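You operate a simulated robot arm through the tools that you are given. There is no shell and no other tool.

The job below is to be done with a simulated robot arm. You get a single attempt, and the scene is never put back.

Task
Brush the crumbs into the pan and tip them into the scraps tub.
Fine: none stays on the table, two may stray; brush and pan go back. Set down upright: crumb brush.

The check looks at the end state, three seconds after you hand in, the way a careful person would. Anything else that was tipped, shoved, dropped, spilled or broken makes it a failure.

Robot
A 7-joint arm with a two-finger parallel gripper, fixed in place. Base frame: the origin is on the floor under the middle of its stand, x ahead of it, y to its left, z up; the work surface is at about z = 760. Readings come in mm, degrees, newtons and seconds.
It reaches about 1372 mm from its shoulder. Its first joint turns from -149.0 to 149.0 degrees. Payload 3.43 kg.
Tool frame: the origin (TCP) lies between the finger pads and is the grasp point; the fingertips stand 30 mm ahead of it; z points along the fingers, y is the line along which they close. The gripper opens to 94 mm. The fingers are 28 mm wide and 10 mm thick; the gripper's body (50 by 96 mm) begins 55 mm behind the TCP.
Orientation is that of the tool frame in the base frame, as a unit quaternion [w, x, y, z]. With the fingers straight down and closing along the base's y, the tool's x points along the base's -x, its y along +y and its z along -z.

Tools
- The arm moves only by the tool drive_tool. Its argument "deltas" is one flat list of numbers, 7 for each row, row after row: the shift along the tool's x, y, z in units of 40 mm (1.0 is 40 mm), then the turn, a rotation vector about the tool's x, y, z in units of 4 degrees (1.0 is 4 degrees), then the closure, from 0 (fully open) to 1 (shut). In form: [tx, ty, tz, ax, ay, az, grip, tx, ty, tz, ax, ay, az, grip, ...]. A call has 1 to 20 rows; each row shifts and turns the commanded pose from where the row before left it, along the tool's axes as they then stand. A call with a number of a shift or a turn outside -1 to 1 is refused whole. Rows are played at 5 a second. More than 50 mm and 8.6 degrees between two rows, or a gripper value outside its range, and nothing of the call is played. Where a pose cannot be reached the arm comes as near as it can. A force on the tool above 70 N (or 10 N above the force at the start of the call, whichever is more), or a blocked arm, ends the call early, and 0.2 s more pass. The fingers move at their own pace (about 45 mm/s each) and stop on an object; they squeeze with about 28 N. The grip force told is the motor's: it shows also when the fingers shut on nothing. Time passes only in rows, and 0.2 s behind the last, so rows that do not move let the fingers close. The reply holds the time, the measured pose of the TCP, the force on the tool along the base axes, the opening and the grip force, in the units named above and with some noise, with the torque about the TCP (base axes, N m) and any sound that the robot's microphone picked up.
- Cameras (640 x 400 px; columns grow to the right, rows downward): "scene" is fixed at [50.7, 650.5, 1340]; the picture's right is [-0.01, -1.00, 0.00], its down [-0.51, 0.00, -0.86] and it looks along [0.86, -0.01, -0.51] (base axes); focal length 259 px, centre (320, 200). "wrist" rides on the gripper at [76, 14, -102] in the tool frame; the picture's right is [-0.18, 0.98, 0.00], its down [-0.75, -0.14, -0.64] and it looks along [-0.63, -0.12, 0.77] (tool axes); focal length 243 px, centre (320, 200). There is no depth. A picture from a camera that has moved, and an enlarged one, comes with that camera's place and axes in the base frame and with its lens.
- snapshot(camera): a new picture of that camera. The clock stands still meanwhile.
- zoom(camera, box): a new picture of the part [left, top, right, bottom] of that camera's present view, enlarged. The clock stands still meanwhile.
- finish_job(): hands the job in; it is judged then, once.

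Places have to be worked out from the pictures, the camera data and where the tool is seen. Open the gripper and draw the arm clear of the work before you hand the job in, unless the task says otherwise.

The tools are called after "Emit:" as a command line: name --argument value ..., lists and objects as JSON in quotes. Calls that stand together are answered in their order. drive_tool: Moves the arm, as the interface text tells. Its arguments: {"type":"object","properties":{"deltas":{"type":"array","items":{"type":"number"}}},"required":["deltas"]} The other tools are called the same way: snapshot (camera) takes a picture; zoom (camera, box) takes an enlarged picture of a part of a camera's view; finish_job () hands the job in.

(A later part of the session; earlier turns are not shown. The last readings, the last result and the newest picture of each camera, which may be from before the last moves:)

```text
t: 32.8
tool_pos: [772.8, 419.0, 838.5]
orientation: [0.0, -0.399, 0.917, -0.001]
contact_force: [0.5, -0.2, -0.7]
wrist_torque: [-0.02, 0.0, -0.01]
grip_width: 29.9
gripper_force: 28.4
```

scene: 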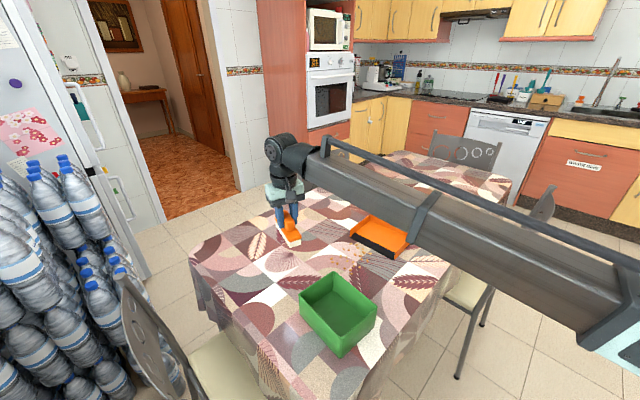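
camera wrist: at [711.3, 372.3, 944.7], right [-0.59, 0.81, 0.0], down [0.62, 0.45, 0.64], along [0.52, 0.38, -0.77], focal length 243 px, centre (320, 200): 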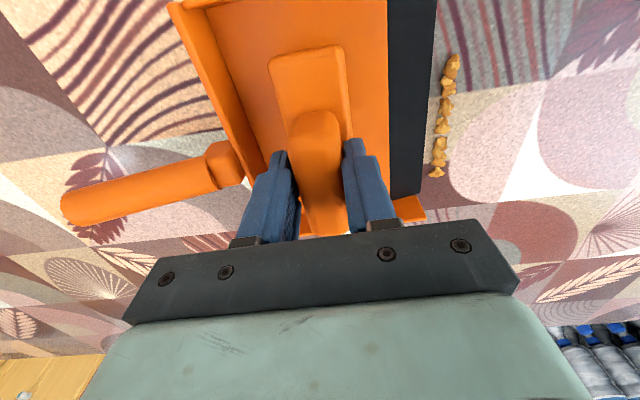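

No contact yet at about 838.5. I keep stepping down in small increments.

Emit:
drive_tool --deltas '[0, 0, 0.05, 0, 0, 0, 1, 0, 0, 0, 0, 0, 0, 1]'

Emit:
drive_tool --deltas '[0, 0, 0.025, 0, 0, 0, 1, 0, 0, 0, 0, 0, 0, 1]'

Emit:
drive_tool --deltas '[0, 0, 0.025, 0, 0, 0, 1, 0, 0, 0, 0, 0, 0, 1]'

```text
t: 33.4
tool_pos: [772.4, 418.3, 834.8]
orientation: [0.0, -0.398, 0.917, 0.0]
contact_force: [0.7, -0.2, -0.7]
wrist_torque: [0.0, 0.01, -0.04]
grip_width: 29.8
gripper_force: 28.1
```

```text
t: 34.0
tool_pos: [772.4, 419.0, 835.4]
orientation: [0.001, -0.398, 0.917, 0.0]
contact_force: [0.1, 0.1, 0.2]
wrist_torque: [-0.01, 0.0, 0.0]
grip_width: 30.0
gripper_force: 27.9
```

```text
t: 34.6
tool_pos: [773.4, 419.8, 833.8]
orientation: [0.0, -0.398, 0.917, 0.0]
contact_force: [0.1, 2.6, 7.3]
wrist_torque: [0.02, 0.03, 0.0]
grip_width: 29.7
gripper_force: 28.0
```

The pan floor contact is about 6 mm above table contact, so the ramp climbs about 6 mm over about 31 mm. I lift off, return behind the crumb line, and lower close to the table.

Emit:
drive_tool --deltas '[0, 0, -0.5, 0, 0, 0, 1, 0, 0, -0.75, 0, 0, 0, 1, -0.1, 0.9, 0, 0, 0, 0, 1, -0.1, 0.9, 0, 0, 0, 0, 1, -0.125, 0.9, 0, 0, 0, 0, 1, 0, 0.6, 0, 0, 0, 0, 1, 0, 0, 0.7, 0, 0, 0, 1, 0, 0, 0.5, 0, 0, 0, 1, 0, 0, 0.15, 0, 0, 0, 1, 0, 0, 0, 0, 0, 0, 1]'

Emit:
drive_tool --deltas '[0, 0, 0.0125, 0, 0, 0, 1, 0, 0, 0, 0, 0, 0, 1]'

```text
t: 36.8
tool_pos: [686.0, 520.7, 832.3]
orientation: [0.001, -0.398, 0.918, 0.0]
contact_force: [0.9, -0.8, -0.6]
wrist_torque: [0.01, 0.05, -0.02]
grip_width: 29.8
gripper_force: 28.1
```

```text
t: 37.4
tool_pos: [686.8, 519.6, 831.5]
orientation: [0.0, -0.398, 0.918, 0.0]
contact_force: [0.2, 0.0, -1.1]
wrist_torque: [0.0, 0.0, -0.04]
grip_width: 30.0
gripper_force: 27.3
```

Position is right (38 mm behind the reference, 2–3 mm above contact). I step down to light table contact.

Emit:
drive_tool --deltas '[0, 0, 0.025, 0, 0, 0, 1, 0, 0, 0, 0, 0, 0, 1]'

Emit:
drive_tool --deltas '[0, 0, 0.0125, 0, 0, 0, 1, 0, 0, 0, 0, 0, 0, 1]'

Emit:
drive_tool --deltas '[0, 0, 0.0125, 0, 0, 0, 1, 0, 0, 0, 0, 0, 0, 1]'

```text
t: 38.0
tool_pos: [685.4, 519.6, 829.9]
orientation: [0.0, -0.397, 0.918, 0.0]
contact_force: [-0.1, 1.1, -1.4]
wrist_torque: [-0.03, 0.03, -0.02]
grip_width: 29.8
gripper_force: 27.7
```

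```text
t: 38.6
tool_pos: [685.7, 520.2, 829.2]
orientation: [0.001, -0.397, 0.918, -0.001]
contact_force: [0.9, 0.5, -2.1]
wrist_torque: [0.01, 0.05, -0.03]
grip_width: 29.8
gripper_force: 28.1
```

```text
t: 39.2
tool_pos: [685.8, 519.2, 829.1]
orientation: [0.001, -0.398, 0.917, 0.0]
contact_force: [0.3, 0.3, -0.8]
wrist_torque: [0.01, -0.02, -0.02]
grip_width: 30.1
gripper_force: 28.5
```

Still no contact at nominal 828.7. One more half-millimetre.

Emit:
drive_tool --deltas '[0, 0, 0.0125, 0, 0, 0, 1, 0, 0, 0, 0, 0, 0, 1]'

```text
t: 39.8
tool_pos: [685.6, 520.2, 827.9]
orientation: [0.0, -0.398, 0.917, 0.001]
contact_force: [-1.0, 0.8, 7.9]
wrist_torque: [-0.05, -0.05, 0.01]
grip_width: 29.9
gripper_force: 27.7
```

Light contact achieved (8 N). I push the line to the lip edge, about 32 mm.

Emit:
drive_tool --deltas '[0, -0.2, 0, 0, 0, 0, 1, 0, -0.2, 0, 0, 0, 0, 1, 0, -0.2, 0, 0, 0, 0, 1, 0, -0.2, 0, 0, 0, 0, 1]'

Emit:
zoom --camera "wrist" --box '[40, 0, 400, 225]'

Emit:
zoom --camera "scene" --box '[310, 190, 430, 265]'

```text
t: 40.8
tool_pos: [709.5, 498.6, 829.6]
orientation: [0.001, -0.398, 0.917, 0.0]
contact_force: [-5.2, 4.5, 13.7]
wrist_torque: [0.11, 0.2, -0.03]
grip_width: 29.8
gripper_force: 28.1
```

```text
1.78 times, centred on (220, 112) of wrist
camera zoom: at [647.8, 451.2, 930.5], right [-0.59, 0.81, 0.0], down [0.62, 0.45, 0.64], along [0.52, 0.38, -0.77], focal length 431 px, centre (498, 356)
```

zoom: 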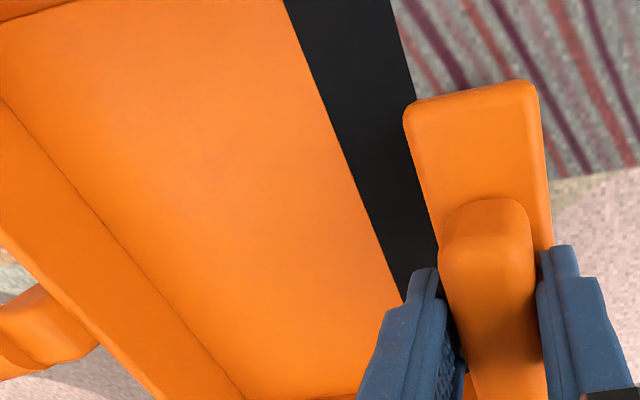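

```text
5.33 times, centred on (370, 228) of scene
camera zoom: at [50.7, 650.5, 1340.0], right [-0.01, -1.0, 0.0], down [-0.51, 0.0, -0.86], along [0.86, -0.01, -0.51], focal length 1380 px, centre (53, 53)
```

zoom: 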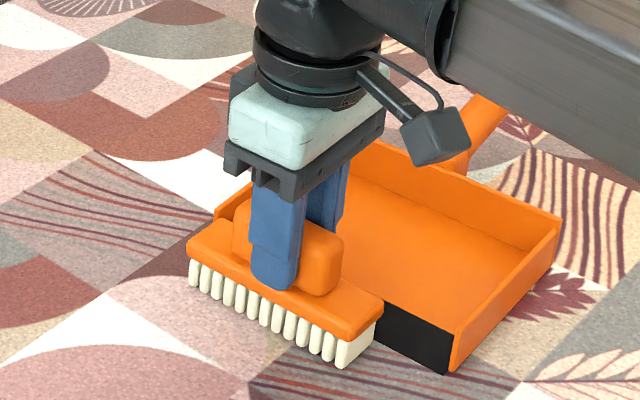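

Still on the table in front of the lip with modest drag. I now creep onto the ramp, raising in step with its slope and watching the force.

Emit:
drive_tool --deltas '[0, -0.075, 0, 0, 0, 0, 1, 0, -0.1, -0.025, 0, 0, 0, 1, 0, 0, 0, 0, 0, 0, 1]'

Emit:
zoom --camera "scene" --box '[310, 190, 430, 265]'

Emit:
zoom --camera "wrist" --box '[40, 0, 400, 225]'

```text
t: 41.6
tool_pos: [714.9, 493.0, 828.7]
orientation: [-0.001, -0.397, 0.918, 0.0]
contact_force: [-5.8, 5.0, 7.8]
wrist_torque: [0.6, -0.05, 0.44]
grip_width: 29.9
gripper_force: 27.9
```

```text
5.33 times, centred on (370, 228) of scene
camera zoom: at [50.7, 650.5, 1340.0], right [-0.01, -1.0, 0.0], down [-0.51, 0.0, -0.86], along [0.86, -0.01, -0.51], focal length 1380 px, centre (53, 53)
```

zoom: 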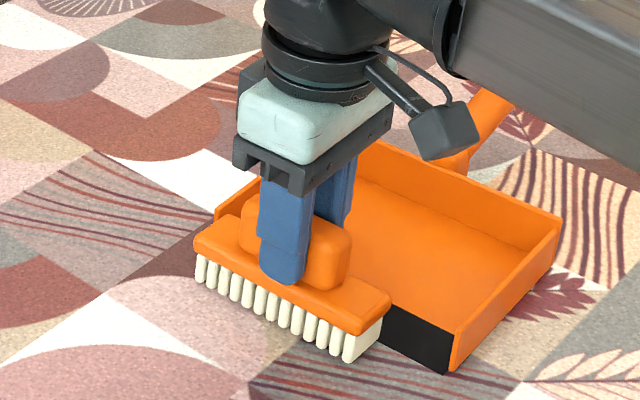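

```text
1.78 times, centred on (220, 112) of wrist
camera zoom: at [652.2, 445.8, 931.1], right [-0.59, 0.81, 0.0], down [0.62, 0.45, 0.64], along [0.52, 0.38, -0.77], focal length 431 px, centre (498, 356)
```

zoom: 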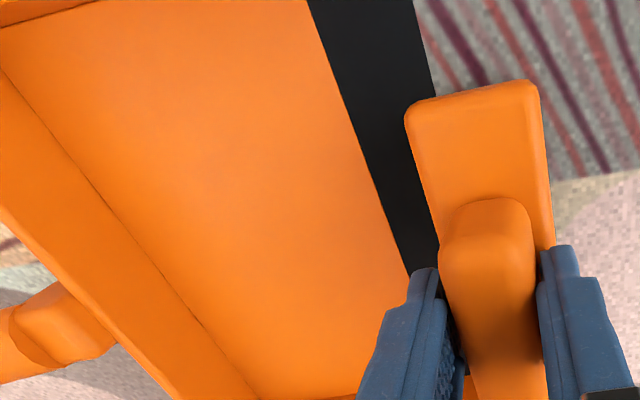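

The pan hasn't moved and drag is about 8 N. I continue up the ramp: 12 mm forward, 2.6 mm up.

Emit:
drive_tool --deltas '[0, -0.1, -0.022, 0, 0, 0, 1, 0, -0.1, -0.022, 0, 0, 0, 1, 0, -0.1, -0.022, 0, 0, 0, 1]'

Emit:
zoom --camera "scene" --box '[310, 190, 430, 265]'

Emit:
zoom --camera "wrist" --box '[40, 0, 400, 225]'

```text
t: 42.4
tool_pos: [723.4, 483.2, 831.6]
orientation: [0.001, -0.397, 0.918, 0.0]
contact_force: [-5.0, 3.7, 4.6]
wrist_torque: [0.29, 0.19, 0.06]
grip_width: 29.8
gripper_force: 28.0
```

```text
5.33 times, centred on (370, 228) of scene
camera zoom: at [50.7, 650.5, 1340.0], right [-0.01, -1.0, 0.0], down [-0.51, 0.0, -0.86], along [0.86, -0.01, -0.51], focal length 1380 px, centre (53, 53)
```

zoom: 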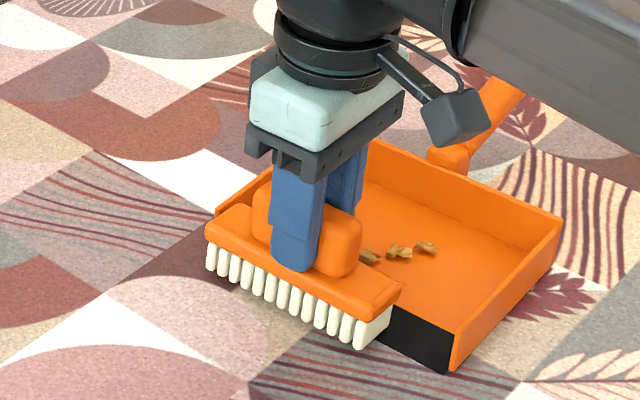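

```text
1.78 times, centred on (220, 112) of wrist
camera zoom: at [661.2, 437.8, 933.4], right [-0.59, 0.81, 0.0], down [0.62, 0.45, 0.64], along [0.52, 0.38, -0.77], focal length 431 px, centre (498, 356)
```

zoom: 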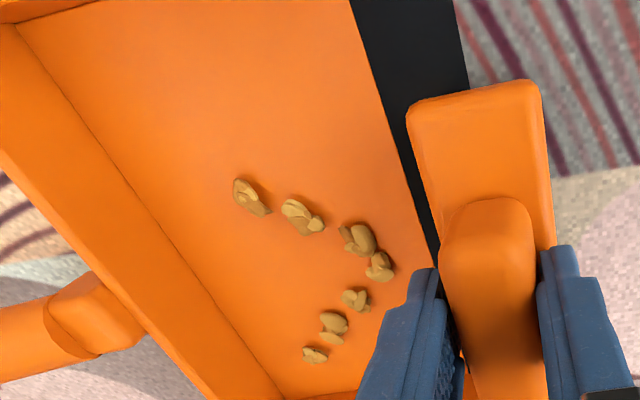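

The crumbs slid over the ramp onto the pan floor. I lift the brush straight up and back to check for any left on the ramp or table.

Emit:
drive_tool --deltas '[0, 0, -0.25, 0, 0, 0, 1, 0, 0, -0.75, 0, 0, 0, 1, 0, 0, -1, 0, 0, 0, 1, 0, 0.5, -0.75, 0, 0, 0, 1, 0, 0.9, 0, 0, 0, 0, 1, 0, 0.6, 0, 0, 0, 0, 1, 0, 0, 0, 0, 0, 0, 1]'

Emit:
snapshot --camera "wrist"

Emit:
zoom --camera "wrist" --box '[120, 0, 320, 180]'

Emit:
zoom --camera "scene" --box '[280, 190, 440, 290]'

```text
t: 44.0
tool_pos: [665.9, 538.2, 941.8]
orientation: [0.0, -0.397, 0.918, 0.0]
contact_force: [-0.2, 0.5, -0.8]
wrist_torque: [-0.05, 0.0, 0.02]
grip_width: 29.7
gripper_force: 28.1
```

```text
taken
camera wrist: at [604.4, 491.4, 1043.8], right [-0.59, 0.81, 0.0], down [0.62, 0.45, 0.64], along [0.52, 0.38, -0.77], focal length 243 px, centre (320, 200)
```

wrist: 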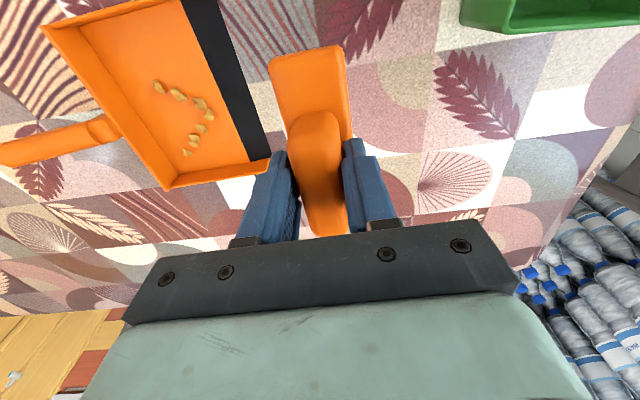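

```text
2.22 times, centred on (220, 90) of wrist
camera zoom: at [604.4, 491.4, 1043.8], right [-0.59, 0.81, 0.0], down [0.62, 0.45, 0.64], along [0.52, 0.38, -0.77], focal length 539 px, centre (542, 444)
```

zoom: 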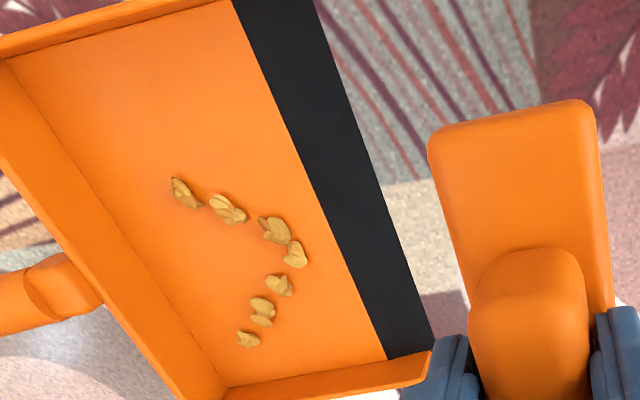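

```text
4.00 times, centred on (360, 240) of scene
camera zoom: at [50.7, 650.5, 1340.0], right [-0.01, -1.0, 0.0], down [-0.51, 0.0, -0.86], along [0.86, -0.01, -0.51], focal length 1035 px, centre (160, 40)
```

zoom: 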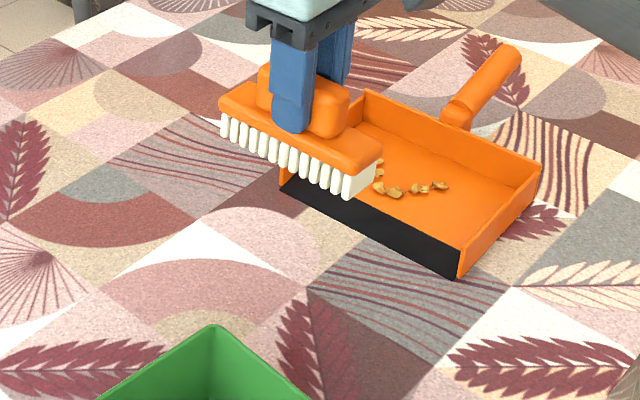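

All visible crumbs are in the pan and the table looks clean. Next I return the brush: move over its original spot and begin rotating back.

Emit:
drive_tool --deltas '[-0.69, 0.712, 0, 0, 0, 0, 1, -0.69, 0.712, 0, 0, 0, 0, 1, -0.69, 0.712, 0, 0, 0, 0, 1, -0.69, 0.712, 0, 0, 0, 0, 1, -0.69, 0.712, 0, 0, 0, 0, 1, 0, 0, 0, 0, 0, 1, 1, 0, 0, 0, 0, 0, 1, 1, 0, 0, 0, 0, 0, 1, 1, 0, 0, 0, 0, 0, 1, 1, 0, 0, 0, 0, 0, 1, 1, 0, 0, 0, 0, 0, 1, 1, 0, 0, 0, 0, 0, 1, 1, 0, 0, 0, 0, 0, 1, 1, 0, 0, 0, 0, 0, 1, 1, 0, 0, 0, 0, 0, 1, 1, 0, 0, 0, 0, 0, 1, 1, 0, 0, 0, 0, 0, 1, 1, 0, 0, 0, 0, 0, 1, 1, 0, 0, 0, 0, 0, 1, 1, 0, 0, 0, 0, 0, 1, 1]'

Emit:
drive_tool --deltas '[0, 0, 0, 0, 0, 1, 1, 0, 0, 0, 0, 0, 1, 1, 0, 0, 0, 0, 0, 1, 1, 0, 0, 0, 0, 0, 1, 1, 0, 0, 0, 0, 0, 1, 1, 0, 0, 0, 0, 0, 1, 1, 0, 0, 0, 0, 0, 1, 1, 0, 0, 0, 0, 0, 0.025, 1, 0, 0, 0, 0, 0, 0, 1]'

Emit:
drive_tool --deltas '[0, 0, 0, 0, 0, 0, 1]'

Emit:
snapshot --camera "wrist"

```text
t: 48.2
tool_pos: [654.4, 737.8, 941.1]
orientation: [0.0, 0.115, 0.993, 0.0]
contact_force: [0.1, 0.8, -1.2]
wrist_torque: [0.01, -0.02, -0.02]
grip_width: 29.7
gripper_force: 28.4
```

```text
t: 50.2
tool_pos: [655.7, 736.9, 942.8]
orientation: [0.002, 0.352, 0.936, 0.0]
contact_force: [-0.3, -0.9, -1.6]
wrist_torque: [-0.01, -0.02, 0.01]
grip_width: 30.1
gripper_force: 28.4
```

```text
t: 50.6
tool_pos: [654.1, 736.9, 942.4]
orientation: [0.0, 0.353, 0.936, 0.0]
contact_force: [-0.4, -0.4, -1.3]
wrist_torque: [-0.03, 0.01, 0.01]
grip_width: 30.1
gripper_force: 28.4
```

```text
taken
camera wrist: at [608.0, 796.7, 1043.8], right [0.79, 0.62, 0.0], down [0.47, -0.6, 0.64], along [0.4, -0.51, -0.77], focal length 243 px, centre (320, 200)
```

wrist: 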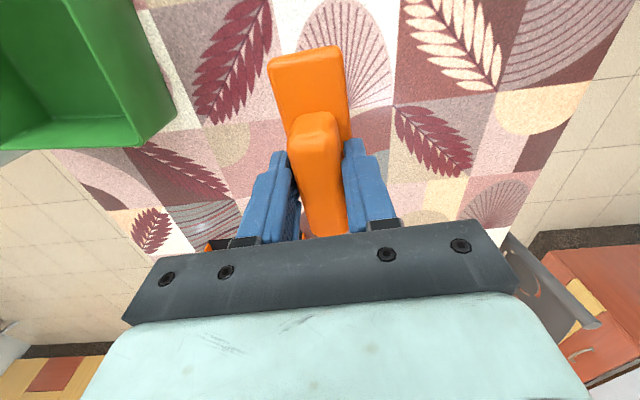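

The pose matches the grasp pose apart from height. I check for any tilt of the brush in the grip before lowering.

Emit:
zoom --camera "scene" --box '[240, 160, 360, 235]'

Emit:
zoom --camera "wrist" --box '[240, 20, 420, 200]'

```text
5.33 times, centred on (300, 198) of scene
camera zoom: at [50.7, 650.5, 1340.0], right [-0.01, -1.0, 0.0], down [-0.51, 0.0, -0.86], along [0.86, -0.01, -0.51], focal length 1380 px, centre (427, 213)
```

zoom: 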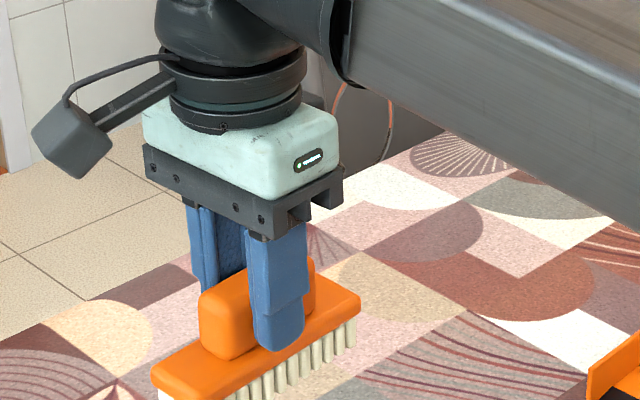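

```text
2.22 times, centred on (330, 110) of wrist
camera zoom: at [608.0, 796.7, 1043.8], right [0.79, 0.62, 0.0], down [0.47, -0.6, 0.64], along [0.4, -0.51, -0.77], focal length 539 px, centre (298, 400)
```

zoom: 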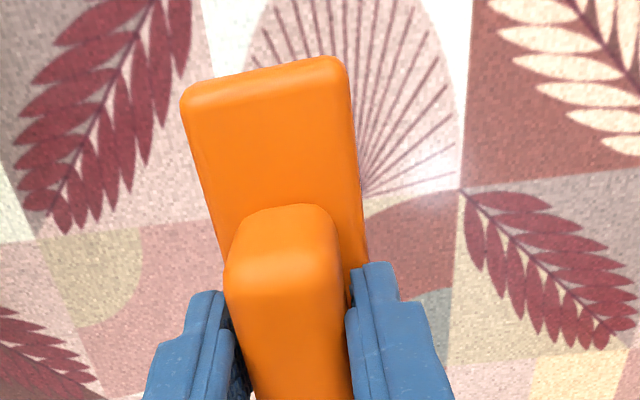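

The brush is held square enough. I lower it 110 mm over its original spot and then feel for the table.

Emit:
drive_tool --deltas '[0, 0, 0.8, 0, 0, 0, 1, 0, 0, 0.8, 0, 0, 0, 1, 0, 0, 0.8, 0, 0, 0, 1, 0, 0, 0.25, 0, 0, 0, 1, 0, 0, 0.1, 0, 0, 0, 1, 0, 0, 0, 0, 0, 0, 1]'

Emit:
drive_tool --deltas '[0, 0, 0.025, 0, 0, 0, 1, 0, 0, 0, 0, 0, 0, 1]'

Emit:
snapshot --camera "wrist"

```text
t: 52.0
tool_pos: [655.0, 736.1, 832.1]
orientation: [0.0, 0.353, 0.936, 0.0]
contact_force: [-0.6, -0.3, -1.5]
wrist_torque: [0.01, 0.02, -0.01]
grip_width: 29.9
gripper_force: 27.9
```

```text
t: 52.6
tool_pos: [654.7, 737.4, 831.5]
orientation: [0.0, 0.352, 0.936, 0.001]
contact_force: [-0.2, 0.1, -0.2]
wrist_torque: [-0.02, 0.01, -0.04]
grip_width: 29.9
gripper_force: 27.6
```

```text
taken
camera wrist: at [607.9, 797.1, 933.1], right [0.79, 0.62, 0.0], down [0.47, -0.6, 0.64], along [0.4, -0.5, -0.77], focal length 243 px, centre (320, 200)
```

wrist: 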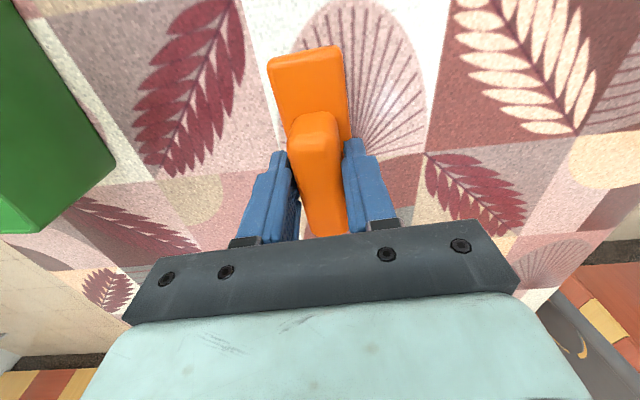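

About 1.8 mm remain to the original height. I step down to contact.

Emit:
drive_tool --deltas '[0, 0, 0.03, 0, 0, 0, 1, 0, 0, 0, 0, 0, 0, 1]'

Emit:
drive_tool --deltas '[0, 0, 0.0125, 0, 0, 0, 1, 0, 0, 0, 0, 0, 0, 1]'

```text
t: 53.2
tool_pos: [655.2, 737.6, 828.1]
orientation: [0.001, 0.352, 0.936, 0.0]
contact_force: [0.2, 0.9, -1.7]
wrist_torque: [-0.02, 0.01, -0.02]
grip_width: 30.0
gripper_force: 28.0
```

```text
t: 53.8
tool_pos: [654.3, 737.0, 829.8]
orientation: [0.0, 0.351, 0.936, 0.0]
contact_force: [-0.7, 0.4, -0.7]
wrist_torque: [0.03, -0.03, -0.02]
grip_width: 29.7
gripper_force: 28.4
```

Emit:
drive_tool --deltas '[0, 0, 0.0125, 0, 0, 0, 1, 0, 0, 0, 0, 0, 0, 1]'

Emit:
zoom --camera "scene" --box '[250, 210, 340, 280]'

```text
t: 54.4
tool_pos: [654.8, 737.0, 829.3]
orientation: [0.0, 0.353, 0.936, 0.0]
contact_force: [0.4, 0.6, -0.7]
wrist_torque: [0.01, -0.01, 0.02]
grip_width: 29.9
gripper_force: 27.7
```

```text
5.71 times, centred on (295, 245) of scene
camera zoom: at [50.7, 650.5, 1340.0], right [-0.01, -1.0, 0.0], down [-0.51, 0.0, -0.86], along [0.86, -0.01, -0.51], focal length 1478 px, centre (463, -57)
```

zoom: 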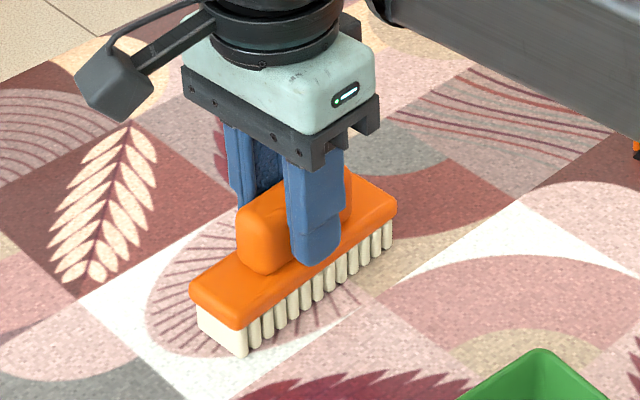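

No contact yet at about 829.3, and the brush lines up with its original place in the scene picture. I step down another half-millimetre or so.

Emit:
drive_tool --deltas '[0, 0, 0.0125, 0, 0, 0, 1, 0, 0, 0, 0, 0, 0, 1]'

Emit:
drive_tool --deltas '[0, 0, 0.0125, 0, 0, 0, 1, 0, 0, 0, 0, 0, 0, 1]'

```text
t: 55.0
tool_pos: [654.2, 736.7, 828.8]
orientation: [0.0, 0.352, 0.936, 0.0]
contact_force: [-1.8, 0.1, 3.2]
wrist_torque: [-0.06, 0.01, 0.0]
grip_width: 29.4
gripper_force: 27.8
```

```text
t: 55.6
tool_pos: [654.8, 736.8, 828.8]
orientation: [0.001, 0.353, 0.936, 0.001]
contact_force: [1.4, 3.1, 14.5]
wrist_torque: [0.05, -0.03, 0.02]
grip_width: 29.7
gripper_force: 27.5
```

Firm contact (14.5 N). I relax half a millimetre, open the gripper fully, wait, and rise straight up.

Emit:
drive_tool --deltas '[0, 0, -0.0125, 0, 0, 0, 1, 0, 0, 0, 0, 0, 0, 0.65, 0, 0, 0, 0, 0, 0, 0.5, 0, 0, 0, 0, 0, 0, 0.2, 0, 0, 0, 0, 0, 0, 0, 0, 0, 0, 0, 0, 0, 0, 0, 0, 0, 0, 0, 0, 0]'

Emit:
drive_tool --deltas '[0, 0, -0.5, 0, 0, 0, 0, 0, 0, -1, 0, 0, 0, 0, 0, 0, -1, 0, 0, 0, 0, 0, 0, -1, 0, 0, 0, 0]'

Emit:
zoom --camera "scene" --box '[240, 180, 440, 305]'

Emit:
snapshot --camera "wrist"

```text
t: 57.2
tool_pos: [653.7, 737.3, 829.3]
orientation: [0.0, 0.352, 0.936, 0.0]
contact_force: [0.6, 0.3, -0.2]
wrist_torque: [-0.02, 0.0, 0.01]
grip_width: 94.0
gripper_force: 0.1
```

```text
t: 58.2
tool_pos: [653.4, 736.8, 966.9]
orientation: [0.0, 0.353, 0.936, 0.0]
contact_force: [0.1, -0.1, -0.2]
wrist_torque: [0.02, 0.01, -0.01]
grip_width: 94.0
gripper_force: 0.0
```

```text
3.20 times, centred on (340, 242) of scene
camera zoom: at [50.7, 650.5, 1340.0], right [-0.01, -1.0, 0.0], down [-0.51, 0.0, -0.86], along [0.86, -0.01, -0.51], focal length 828 px, centre (256, 64)
```

zoom: 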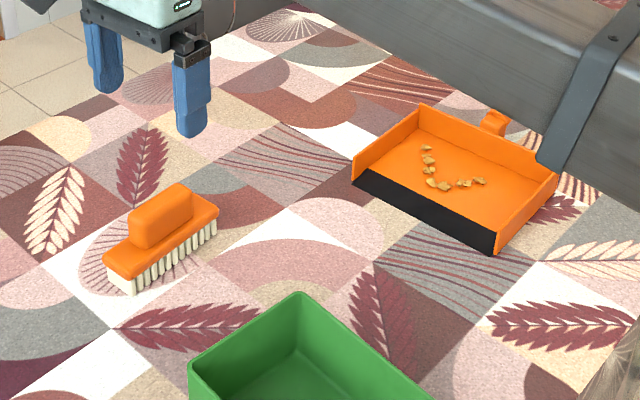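

```text
taken
camera wrist: at [606.8, 797.3, 1068.6], right [0.79, 0.62, 0.0], down [0.47, -0.6, 0.64], along [0.4, -0.51, -0.77], focal length 243 px, centre (320, 200)
```

wrist: 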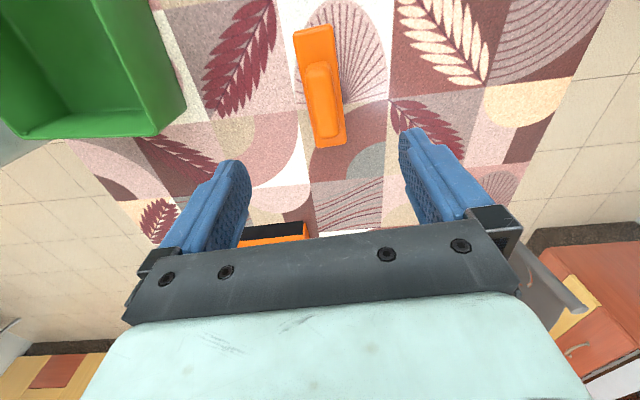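

The brush stands upright on its original spot, and the pan with crumbs is undisturbed. Now I move above the pan handle to measure it.

Emit:
drive_tool --deltas '[-0.94, -0.359, -0.075, 0, 0, 0, 0, -0.94, -0.359, -0.075, 0, 0, 0, 0, -0.94, -0.359, -0.075, 0, 0, 0, 0, -0.94, -0.359, -0.075, 0, 0, 0, 0, -0.94, -0.359, -0.075, 0, 0, 0, 0, -0.94, -0.359, -0.075, 0, 0, 0, 0, -0.94, -0.359, -0.075, 0, 0, 0, 0, -0.94, -0.359, -0.075, 0, 0, 0, 0, -0.94, -0.359, -0.075, 0, 0, 0, 0, -0.94, -0.359, -0.075, 0, 0, 0, 0, -0.94, -0.359, -0.075, 0, 0, 0, 0, 0, 0, 0, 0, 0, 0.4, 0]'

Emit:
snapshot --camera "wrist"

Emit:
snapshot --camera "scene"

```text
t: 60.8
tool_pos: [861.0, 344.3, 1001.0]
orientation: [0.0, 0.365, 0.931, -0.001]
contact_force: [0.1, -0.2, -0.3]
wrist_torque: [-0.02, 0.01, 0.0]
grip_width: 93.8
gripper_force: 0.1
```

```text
taken
camera wrist: at [816.5, 405.4, 1102.6], right [0.8, 0.6, 0.0], down [0.46, -0.62, 0.64], along [0.38, -0.52, -0.77], focal length 243 px, centre (320, 200)
```

wrist: 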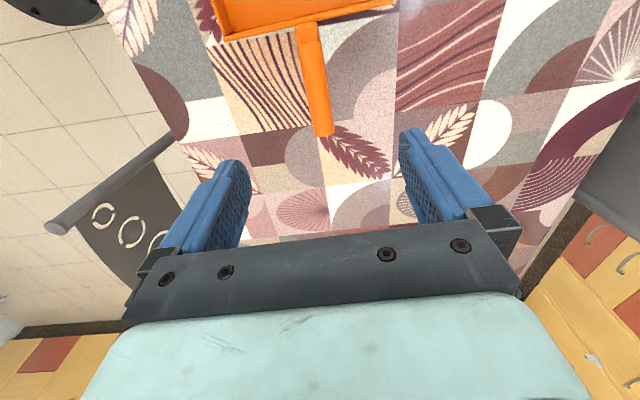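

```text
taken
```

scene: 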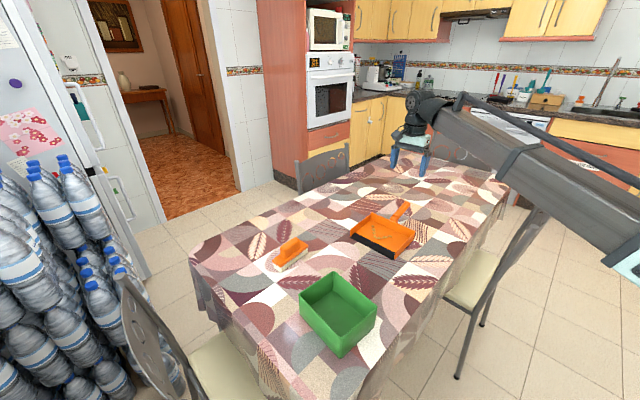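

The handle is in the wrist view. I zoom both cameras on the handle to find its height, width and axis.

Emit:
zoom --camera "wrist" --box '[220, 0, 420, 160]'

Emit:
zoom --camera "scene" --box '[345, 195, 425, 262]'

```text
2.50 times, centred on (320, 80) of wrist
camera zoom: at [816.5, 405.4, 1102.6], right [0.8, 0.6, 0.0], down [0.46, -0.62, 0.64], along [0.38, -0.52, -0.77], focal length 606 px, centre (320, 500)
```

zoom: 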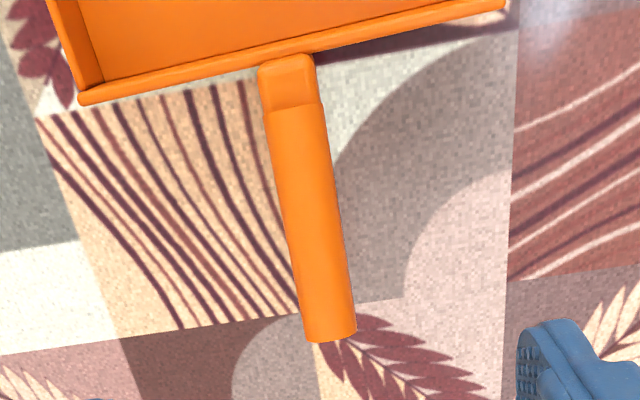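

```text
5.97 times, centred on (385, 228) of scene
camera zoom: at [50.7, 650.5, 1340.0], right [-0.01, -1.0, 0.0], down [-0.51, 0.0, -0.86], along [0.86, -0.01, -0.51], focal length 1544 px, centre (-68, 30)
```

zoom: 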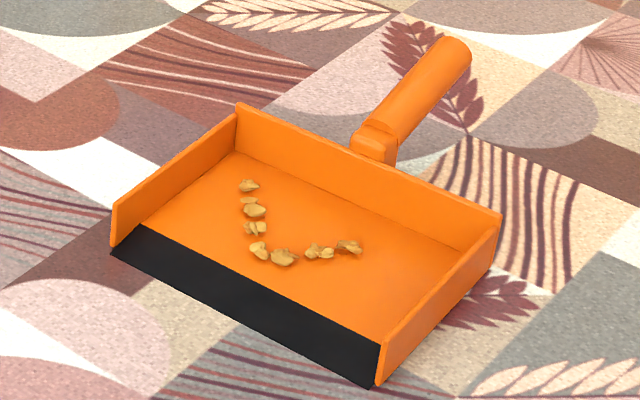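

The two views put the handle as a roughly 25 mm bar, axis at z≈800, running from about (829, 370) to (897, 304) at azimuth -43° to -44°. I move over the handle's pan end, near (845, 355), and descend part way to recheck.

Emit:
drive_tool --deltas '[0.475, -0.1, 0, 0, 0, 0.25, 0, 0, 0, 0.9, 0, 0, 0, 0, 0, 0, 0.9, 0, 0, 0, 0, 0, 0, 0.9, 0, 0, 0, 0, 0, 0, 0.6, 0, 0, 0, 0, 0, 0, 0, 0, 0, 0, 0]'

Emit:
snapshot --camera "wrist"

Emit:
zoom --camera "scene" --box '[345, 165, 435, 262]'

```text
t: 62.2
tool_pos: [843.1, 355.9, 867.9]
orientation: [-0.001, 0.373, 0.928, 0.0]
contact_force: [-0.1, 0.9, -0.1]
wrist_torque: [-0.04, 0.01, 0.01]
grip_width: 93.9
gripper_force: 0.1
```

```text
taken
camera wrist: at [798.7, 418.4, 969.8], right [0.81, 0.58, 0.0], down [0.45, -0.62, 0.64], along [0.37, -0.52, -0.77], focal length 243 px, centre (320, 200)
```

wrist: 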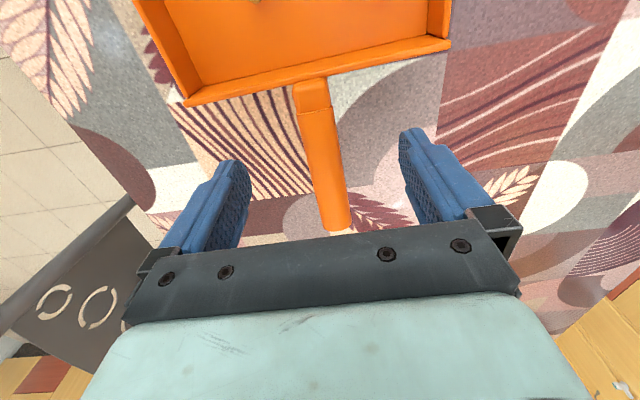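

```text
4.12 times, centred on (390, 214) of scene
camera zoom: at [50.7, 650.5, 1340.0], right [-0.01, -1.0, 0.0], down [-0.51, 0.0, -0.86], along [0.86, -0.01, -0.51], focal length 1067 px, centre (31, 144)
```

zoom: 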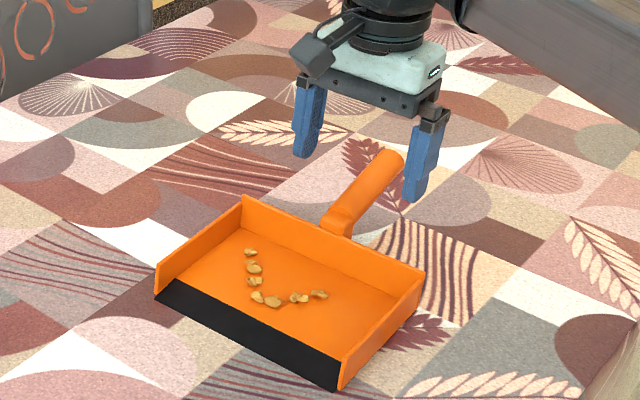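

The handle is centred between the fingers and aligned, with the pan-end block 17 mm ahead. I descend to TCP z≈801 and close on the handle.

Emit:
drive_tool --deltas '[0, 0, 0.8, 0, 0, 0, 0, 0, 0, 0.6, 0, 0, 0, 0, 0, 0, 0.26, 0, 0, 0, 0, 0, 0, 0, 0, 0, 0, 0]'

Emit:
snapshot --camera "wrist"

Emit:
zoom --camera "scene" --box '[345, 165, 435, 262]'

```text
t: 63.2
tool_pos: [843.7, 355.6, 801.9]
orientation: [0.0, 0.373, 0.928, 0.0]
contact_force: [0.1, 0.6, 0.1]
wrist_torque: [0.01, 0.03, 0.0]
grip_width: 93.9
gripper_force: 0.0
```

```text
taken
camera wrist: at [799.7, 418.3, 903.8], right [0.81, 0.58, 0.0], down [0.45, -0.62, 0.64], along [0.37, -0.52, -0.77], focal length 243 px, centre (320, 200)
```

wrist: 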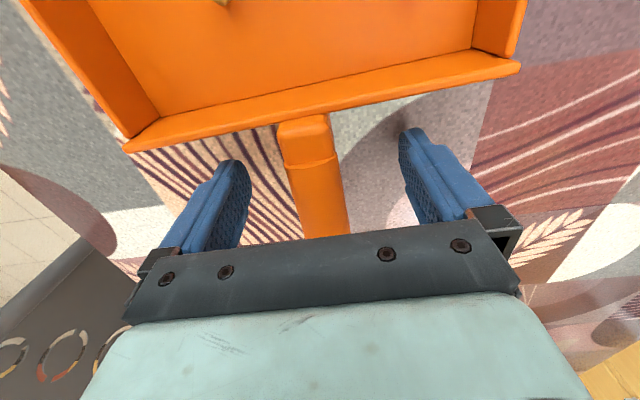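

```text
4.12 times, centred on (390, 214) of scene
camera zoom: at [50.7, 650.5, 1340.0], right [-0.01, -1.0, 0.0], down [-0.51, 0.0, -0.86], along [0.86, -0.01, -0.51], focal length 1067 px, centre (31, 144)
```

zoom: 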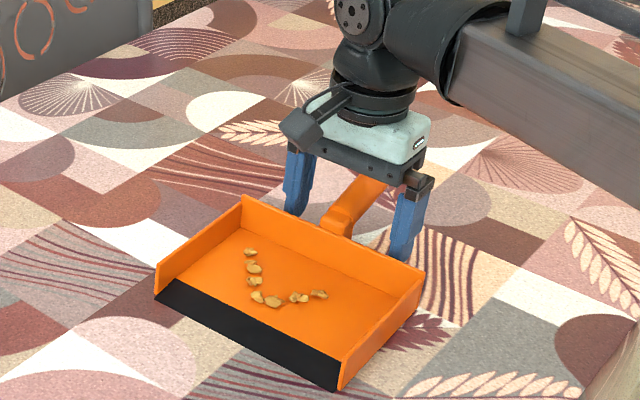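

The handle lies between the fingers and nothing is touching. I close on it; this pose, (843.7, 355.6, 801.9), is the pan's return pose.

Emit:
drive_tool --deltas '[0, 0, 0, 0, 0, 0, 1, 0, 0, 0, 0, 0, 0, 1, 0, 0, 0, 0, 0, 0, 1, 0, 0, 0, 0, 0, 0, 1, 0, 0, 0, 0, 0, 0, 1, 0, 0, 0, 0, 0, 0, 1, 0, 0, 0, 0, 0, 0, 1]'

Emit:
snapshot --camera "wrist"

Emit:
zoom --camera "scene" --box '[345, 165, 435, 262]'

```text
t: 64.8
tool_pos: [844.4, 355.4, 803.1]
orientation: [0.001, 0.374, 0.928, 0.0]
contact_force: [-0.5, -2.1, 1.1]
wrist_torque: [0.05, 0.2, 0.38]
grip_width: 30.2
gripper_force: 28.6
```

```text
taken
camera wrist: at [799.5, 418.2, 903.9], right [0.81, 0.58, 0.0], down [0.45, -0.62, 0.64], along [0.37, -0.52, -0.77], focal length 243 px, centre (320, 200)
```

wrist: 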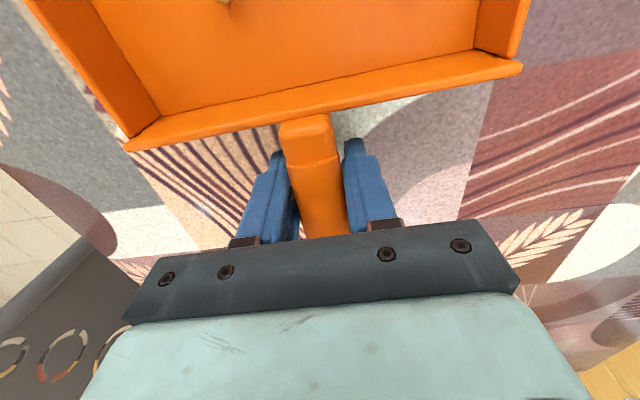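

```text
4.12 times, centred on (390, 214) of scene
camera zoom: at [50.7, 650.5, 1340.0], right [-0.01, -1.0, 0.0], down [-0.51, 0.0, -0.86], along [0.86, -0.01, -0.51], focal length 1067 px, centre (31, 144)
```

zoom: 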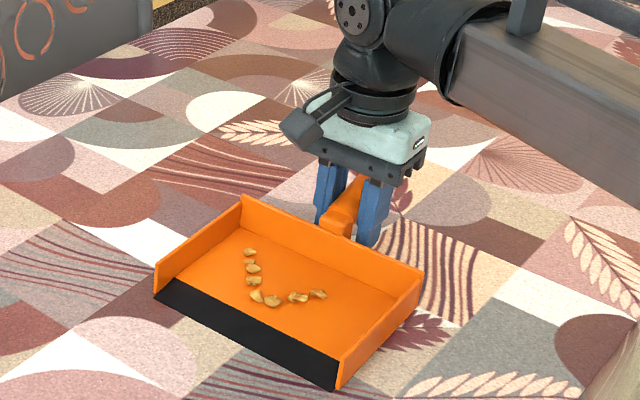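

Grip is 30.2 mm at 28 N. As a slip test I tilt the lip up 4° in place (rotation about tool +y) and look.

Emit:
drive_tool --deltas '[0, 0, 0, 0, 0.25, 0, 1, 0, 0, 0, 0, 0.25, 0, 1, 0, 0, 0, 0, 0.25, 0, 1, 0, 0, 0, 0, 0.25, 0, 1, 0, 0, 0, 0, 0, 0, 1]'

Emit:
zoom --camera "scene" --box '[345, 165, 435, 262]'

Emit:
snapshot --camera "wrist"

```text
t: 66.0
tool_pos: [844.9, 355.7, 800.9]
orientation: [-0.032, 0.374, 0.927, 0.013]
contact_force: [0.6, 0.0, -4.8]
wrist_torque: [-0.28, -0.3, 0.02]
grip_width: 30.1
gripper_force: 28.3
```

```text
4.12 times, centred on (390, 214) of scene
camera zoom: at [50.7, 650.5, 1340.0], right [-0.01, -1.0, 0.0], down [-0.51, 0.0, -0.86], along [0.86, -0.01, -0.51], focal length 1067 px, centre (31, 144)
```

zoom: 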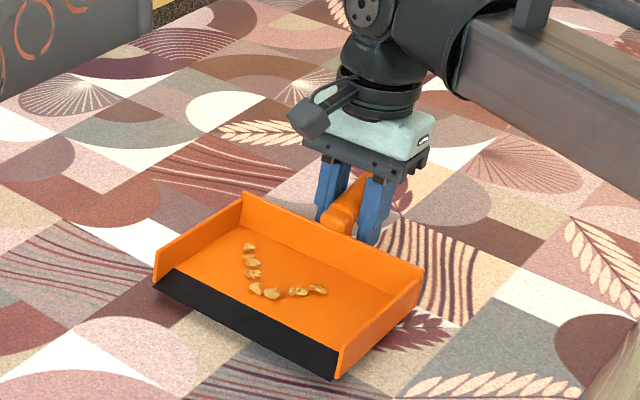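

```text
taken
camera wrist: at [805.5, 412.2, 908.7], right [0.81, 0.58, -0.01], down [0.48, -0.65, 0.59], along [0.33, -0.48, -0.81], focal length 243 px, centre (320, 200)
```

wrist: 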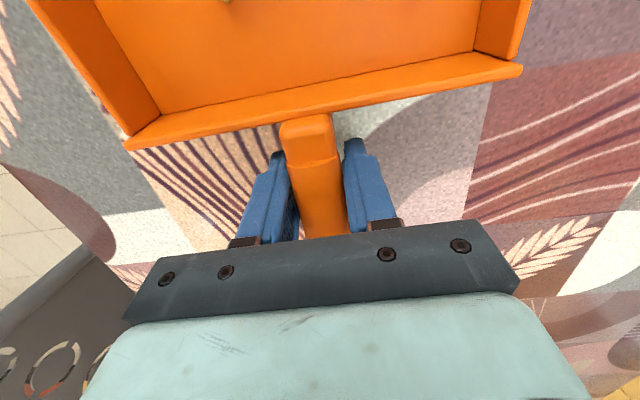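

No slip: the pan keeps its place in the wrist view, about 4.8 N is carried, and the lip has risen. I tilt another 4°, then lift slowly 30 mm and check.

Emit:
drive_tool --deltas '[0, 0, 0, 0, 0.25, 0, 1, 0, 0, 0, 0, 0.25, 0, 1, 0, 0, 0, 0, 0.25, 0, 1, 0, 0, 0, 0, 0.25, 0, 1, 0.0174, 0, -0.124, 0, 0, 0, 1, 0.0174, 0, -0.124, 0, 0, 0, 1, 0.0348, 0, -0.2475, 0, 0, 0, 1, 0.0348, 0, -0.2475, 0, 0, 0, 1, 0, 0, 0, 0, 0, 0, 1]'

Emit:
zoom --camera "scene" --box '[335, 160, 435, 262]'

Emit:
snapshot --camera "wrist"

```text
t: 68.0
tool_pos: [845.2, 356.5, 832.7]
orientation: [-0.065, 0.373, 0.925, 0.025]
contact_force: [0.2, -0.1, -6.7]
wrist_torque: [-0.29, -0.29, -0.01]
grip_width: 29.9
gripper_force: 27.7
```

```text
3.92 times, centred on (385, 211) of scene
camera zoom: at [50.7, 650.5, 1340.0], right [-0.01, -1.0, 0.0], down [-0.51, 0.0, -0.86], along [0.86, -0.01, -0.51], focal length 1014 px, centre (65, 157)
```

zoom: 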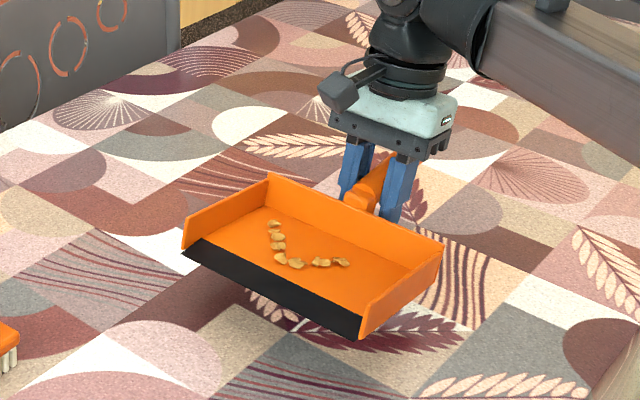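

```text
taken
camera wrist: at [811.5, 407.7, 943.9], right [0.81, 0.58, -0.03], down [0.5, -0.68, 0.53], along [0.29, -0.44, -0.85], focal length 243 px, centre (320, 200)
```

wrist: 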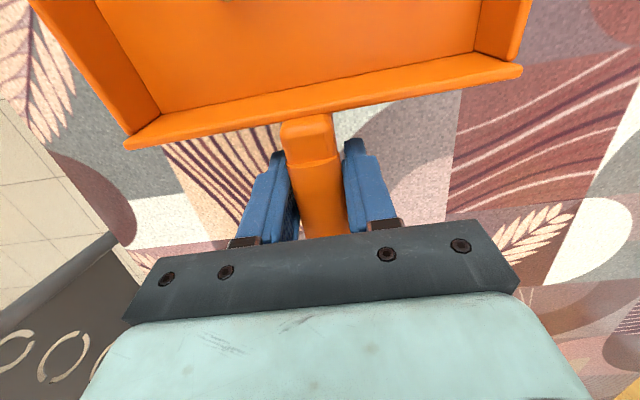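

The pan is airborne, steady, and the crumbs haven't moved. I raise it another 100 mm.

Emit:
drive_tool --deltas '[0.0348, 0, -0.2475, 0, 0, 0, 1, 0.0522, 0, -0.371, 0, 0, 0, 1, 0.0696, 0, -0.495, 0, 0, 0, 1, 0.0696, 0, -0.495, 0, 0, 0, 1, 0.0696, 0, -0.495, 0, 0, 0, 1, 0.0522, 0, -0.371, 0, 0, 0, 1, 0, 0, 0, 0, 0, 0, 1]'

Emit:
snapshot --camera "scene"

Emit:
snapshot --camera "wrist"

```text
t: 69.6
tool_pos: [844.8, 355.7, 932.6]
orientation: [-0.065, 0.372, 0.926, 0.025]
contact_force: [0.0, -0.5, -5.6]
wrist_torque: [-0.29, -0.3, 0.01]
grip_width: 30.2
gripper_force: 28.2
```

```text
taken
```

scene: 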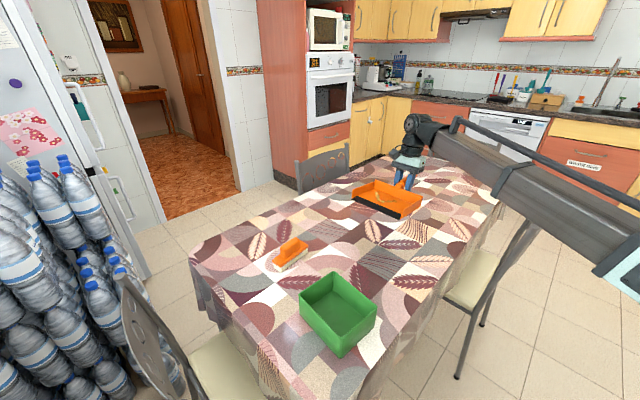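

```text
taken
camera wrist: at [811.7, 407.1, 1044.6], right [0.81, 0.58, -0.03], down [0.51, -0.68, 0.53], along [0.29, -0.44, -0.85], focal length 243 px, centre (320, 200)
```

wrist: 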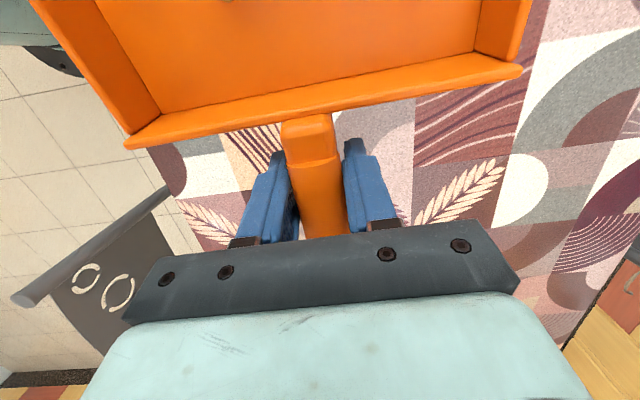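

The table under and in front of the pan is now exposed, so I check for missed crumbs before travelling.

Emit:
zoom --camera "scene" --box '[300, 205, 430, 290]'

Emit:
zoom --camera "scene" --box '[340, 170, 430, 220]'

```text
4.71 times, centred on (365, 248) of scene
camera zoom: at [50.7, 650.5, 1340.0], right [-0.01, -1.0, 0.0], down [-0.51, 0.0, -0.86], along [0.86, -0.01, -0.51], focal length 1217 px, centre (108, -24)
```

zoom: 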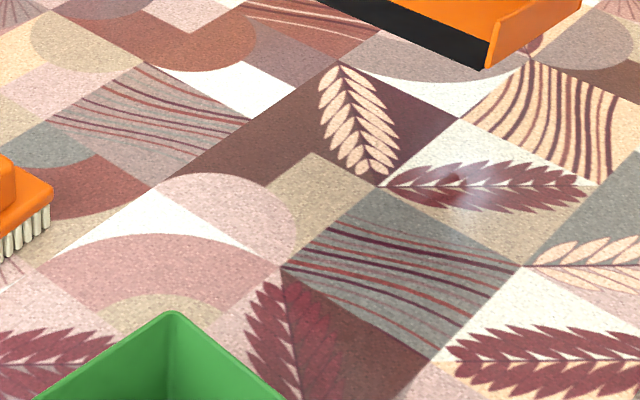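

```text
7.11 times, centred on (385, 195) of scene
camera zoom: at [50.7, 650.5, 1340.0], right [-0.01, -1.0, 0.0], down [-0.51, 0.0, -0.86], along [0.86, -0.01, -0.51], focal length 1840 px, centre (-142, 236)
```

zoom: 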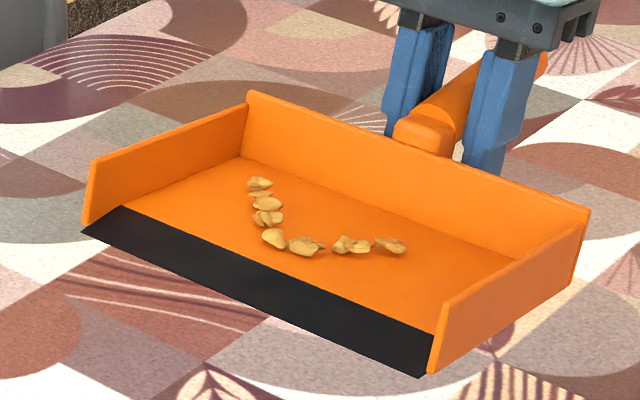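

The table is clean and all crumbs sit on the pan floor. I carry the pan smoothly toward the tub at constant height.

Emit:
drive_tool --deltas '[0.2185, -0.0933, 0.0307, 0, 0, 0, 1, 0.437, -0.1866, 0.0614, 0, 0, 0, 1, 0.437, -0.1866, 0.0614, 0, 0, 0, 1, 0.437, -0.1866, 0.0614, 0, 0, 0, 1, 0.437, -0.1866, 0.0614, 0, 0, 0, 1, 0.437, -0.1866, 0.0614, 0, 0, 0, 1, 0.437, -0.1866, 0.0614, 0, 0, 0, 1, 0.437, -0.1866, 0.0614, 0, 0, 0, 1, 0.437, -0.1866, 0.0614, 0, 0, 0, 1, 0.437, -0.1866, 0.0614, 0, 0, 0, 1, 0.437, -0.1866, 0.0614, 0, 0, 0, 1, 0.437, -0.1866, 0.0614, 0, 0, 0, 1, 0.437, -0.1866, 0.0614, 0, 0, 0, 1, 0.437, -0.1866, 0.0614, 0, 0, 0, 1, 0.2185, -0.0933, 0.0307, 0, 0, 0, 1, 0, 0, 0, 0, 0, 0, 1]'

Emit:
snapshot --camera "scene"

Emit:
snapshot --camera "wrist"

```text
t: 73.0
tool_pos: [593.3, 451.8, 932.4]
orientation: [-0.064, 0.372, 0.925, 0.026]
contact_force: [0.3, 0.2, -5.8]
wrist_torque: [-0.3, -0.28, -0.01]
grip_width: 30.0
gripper_force: 27.9
```

```text
taken
```

scene: 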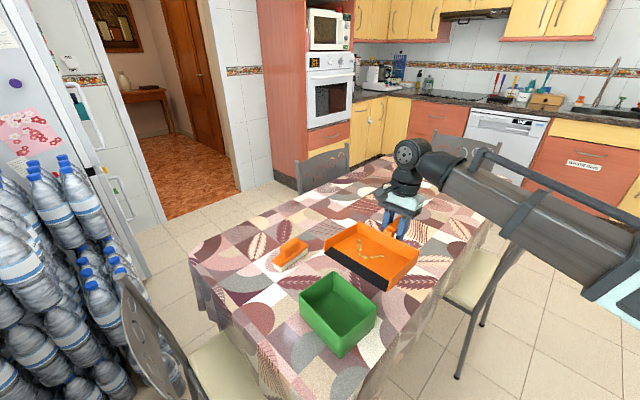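

```text
taken
camera wrist: at [559.8, 503.0, 1043.8], right [0.81, 0.58, -0.03], down [0.5, -0.68, 0.53], along [0.29, -0.44, -0.85], focal length 243 px, centre (320, 200)
```

wrist: 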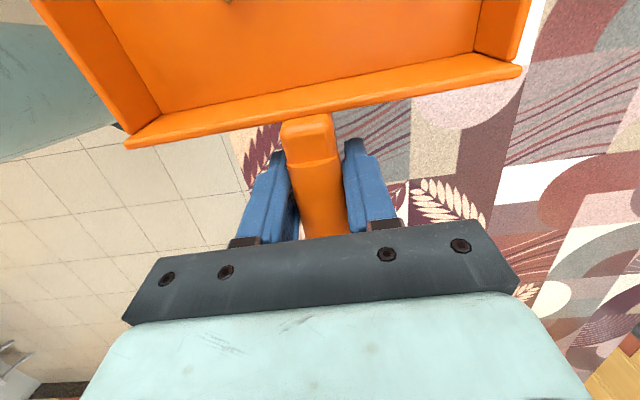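

The pan is near the tub. I zoom in to compare the lip's position with the tub opening before lowering and tilting.

Emit:
zoom --camera "scene" --box '[280, 210, 440, 360]'

```text
2.67 times, centred on (360, 285) of scene
camera zoom: at [50.7, 650.5, 1340.0], right [-0.01, -1.0, 0.0], down [-0.51, 0.0, -0.86], along [0.86, -0.01, -0.51], focal length 690 px, centre (213, -27)
```

zoom: 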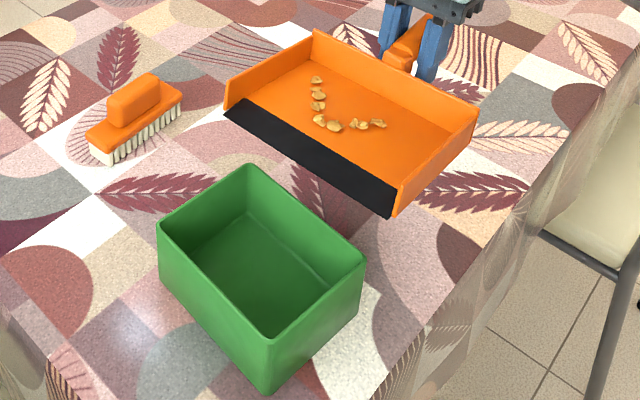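

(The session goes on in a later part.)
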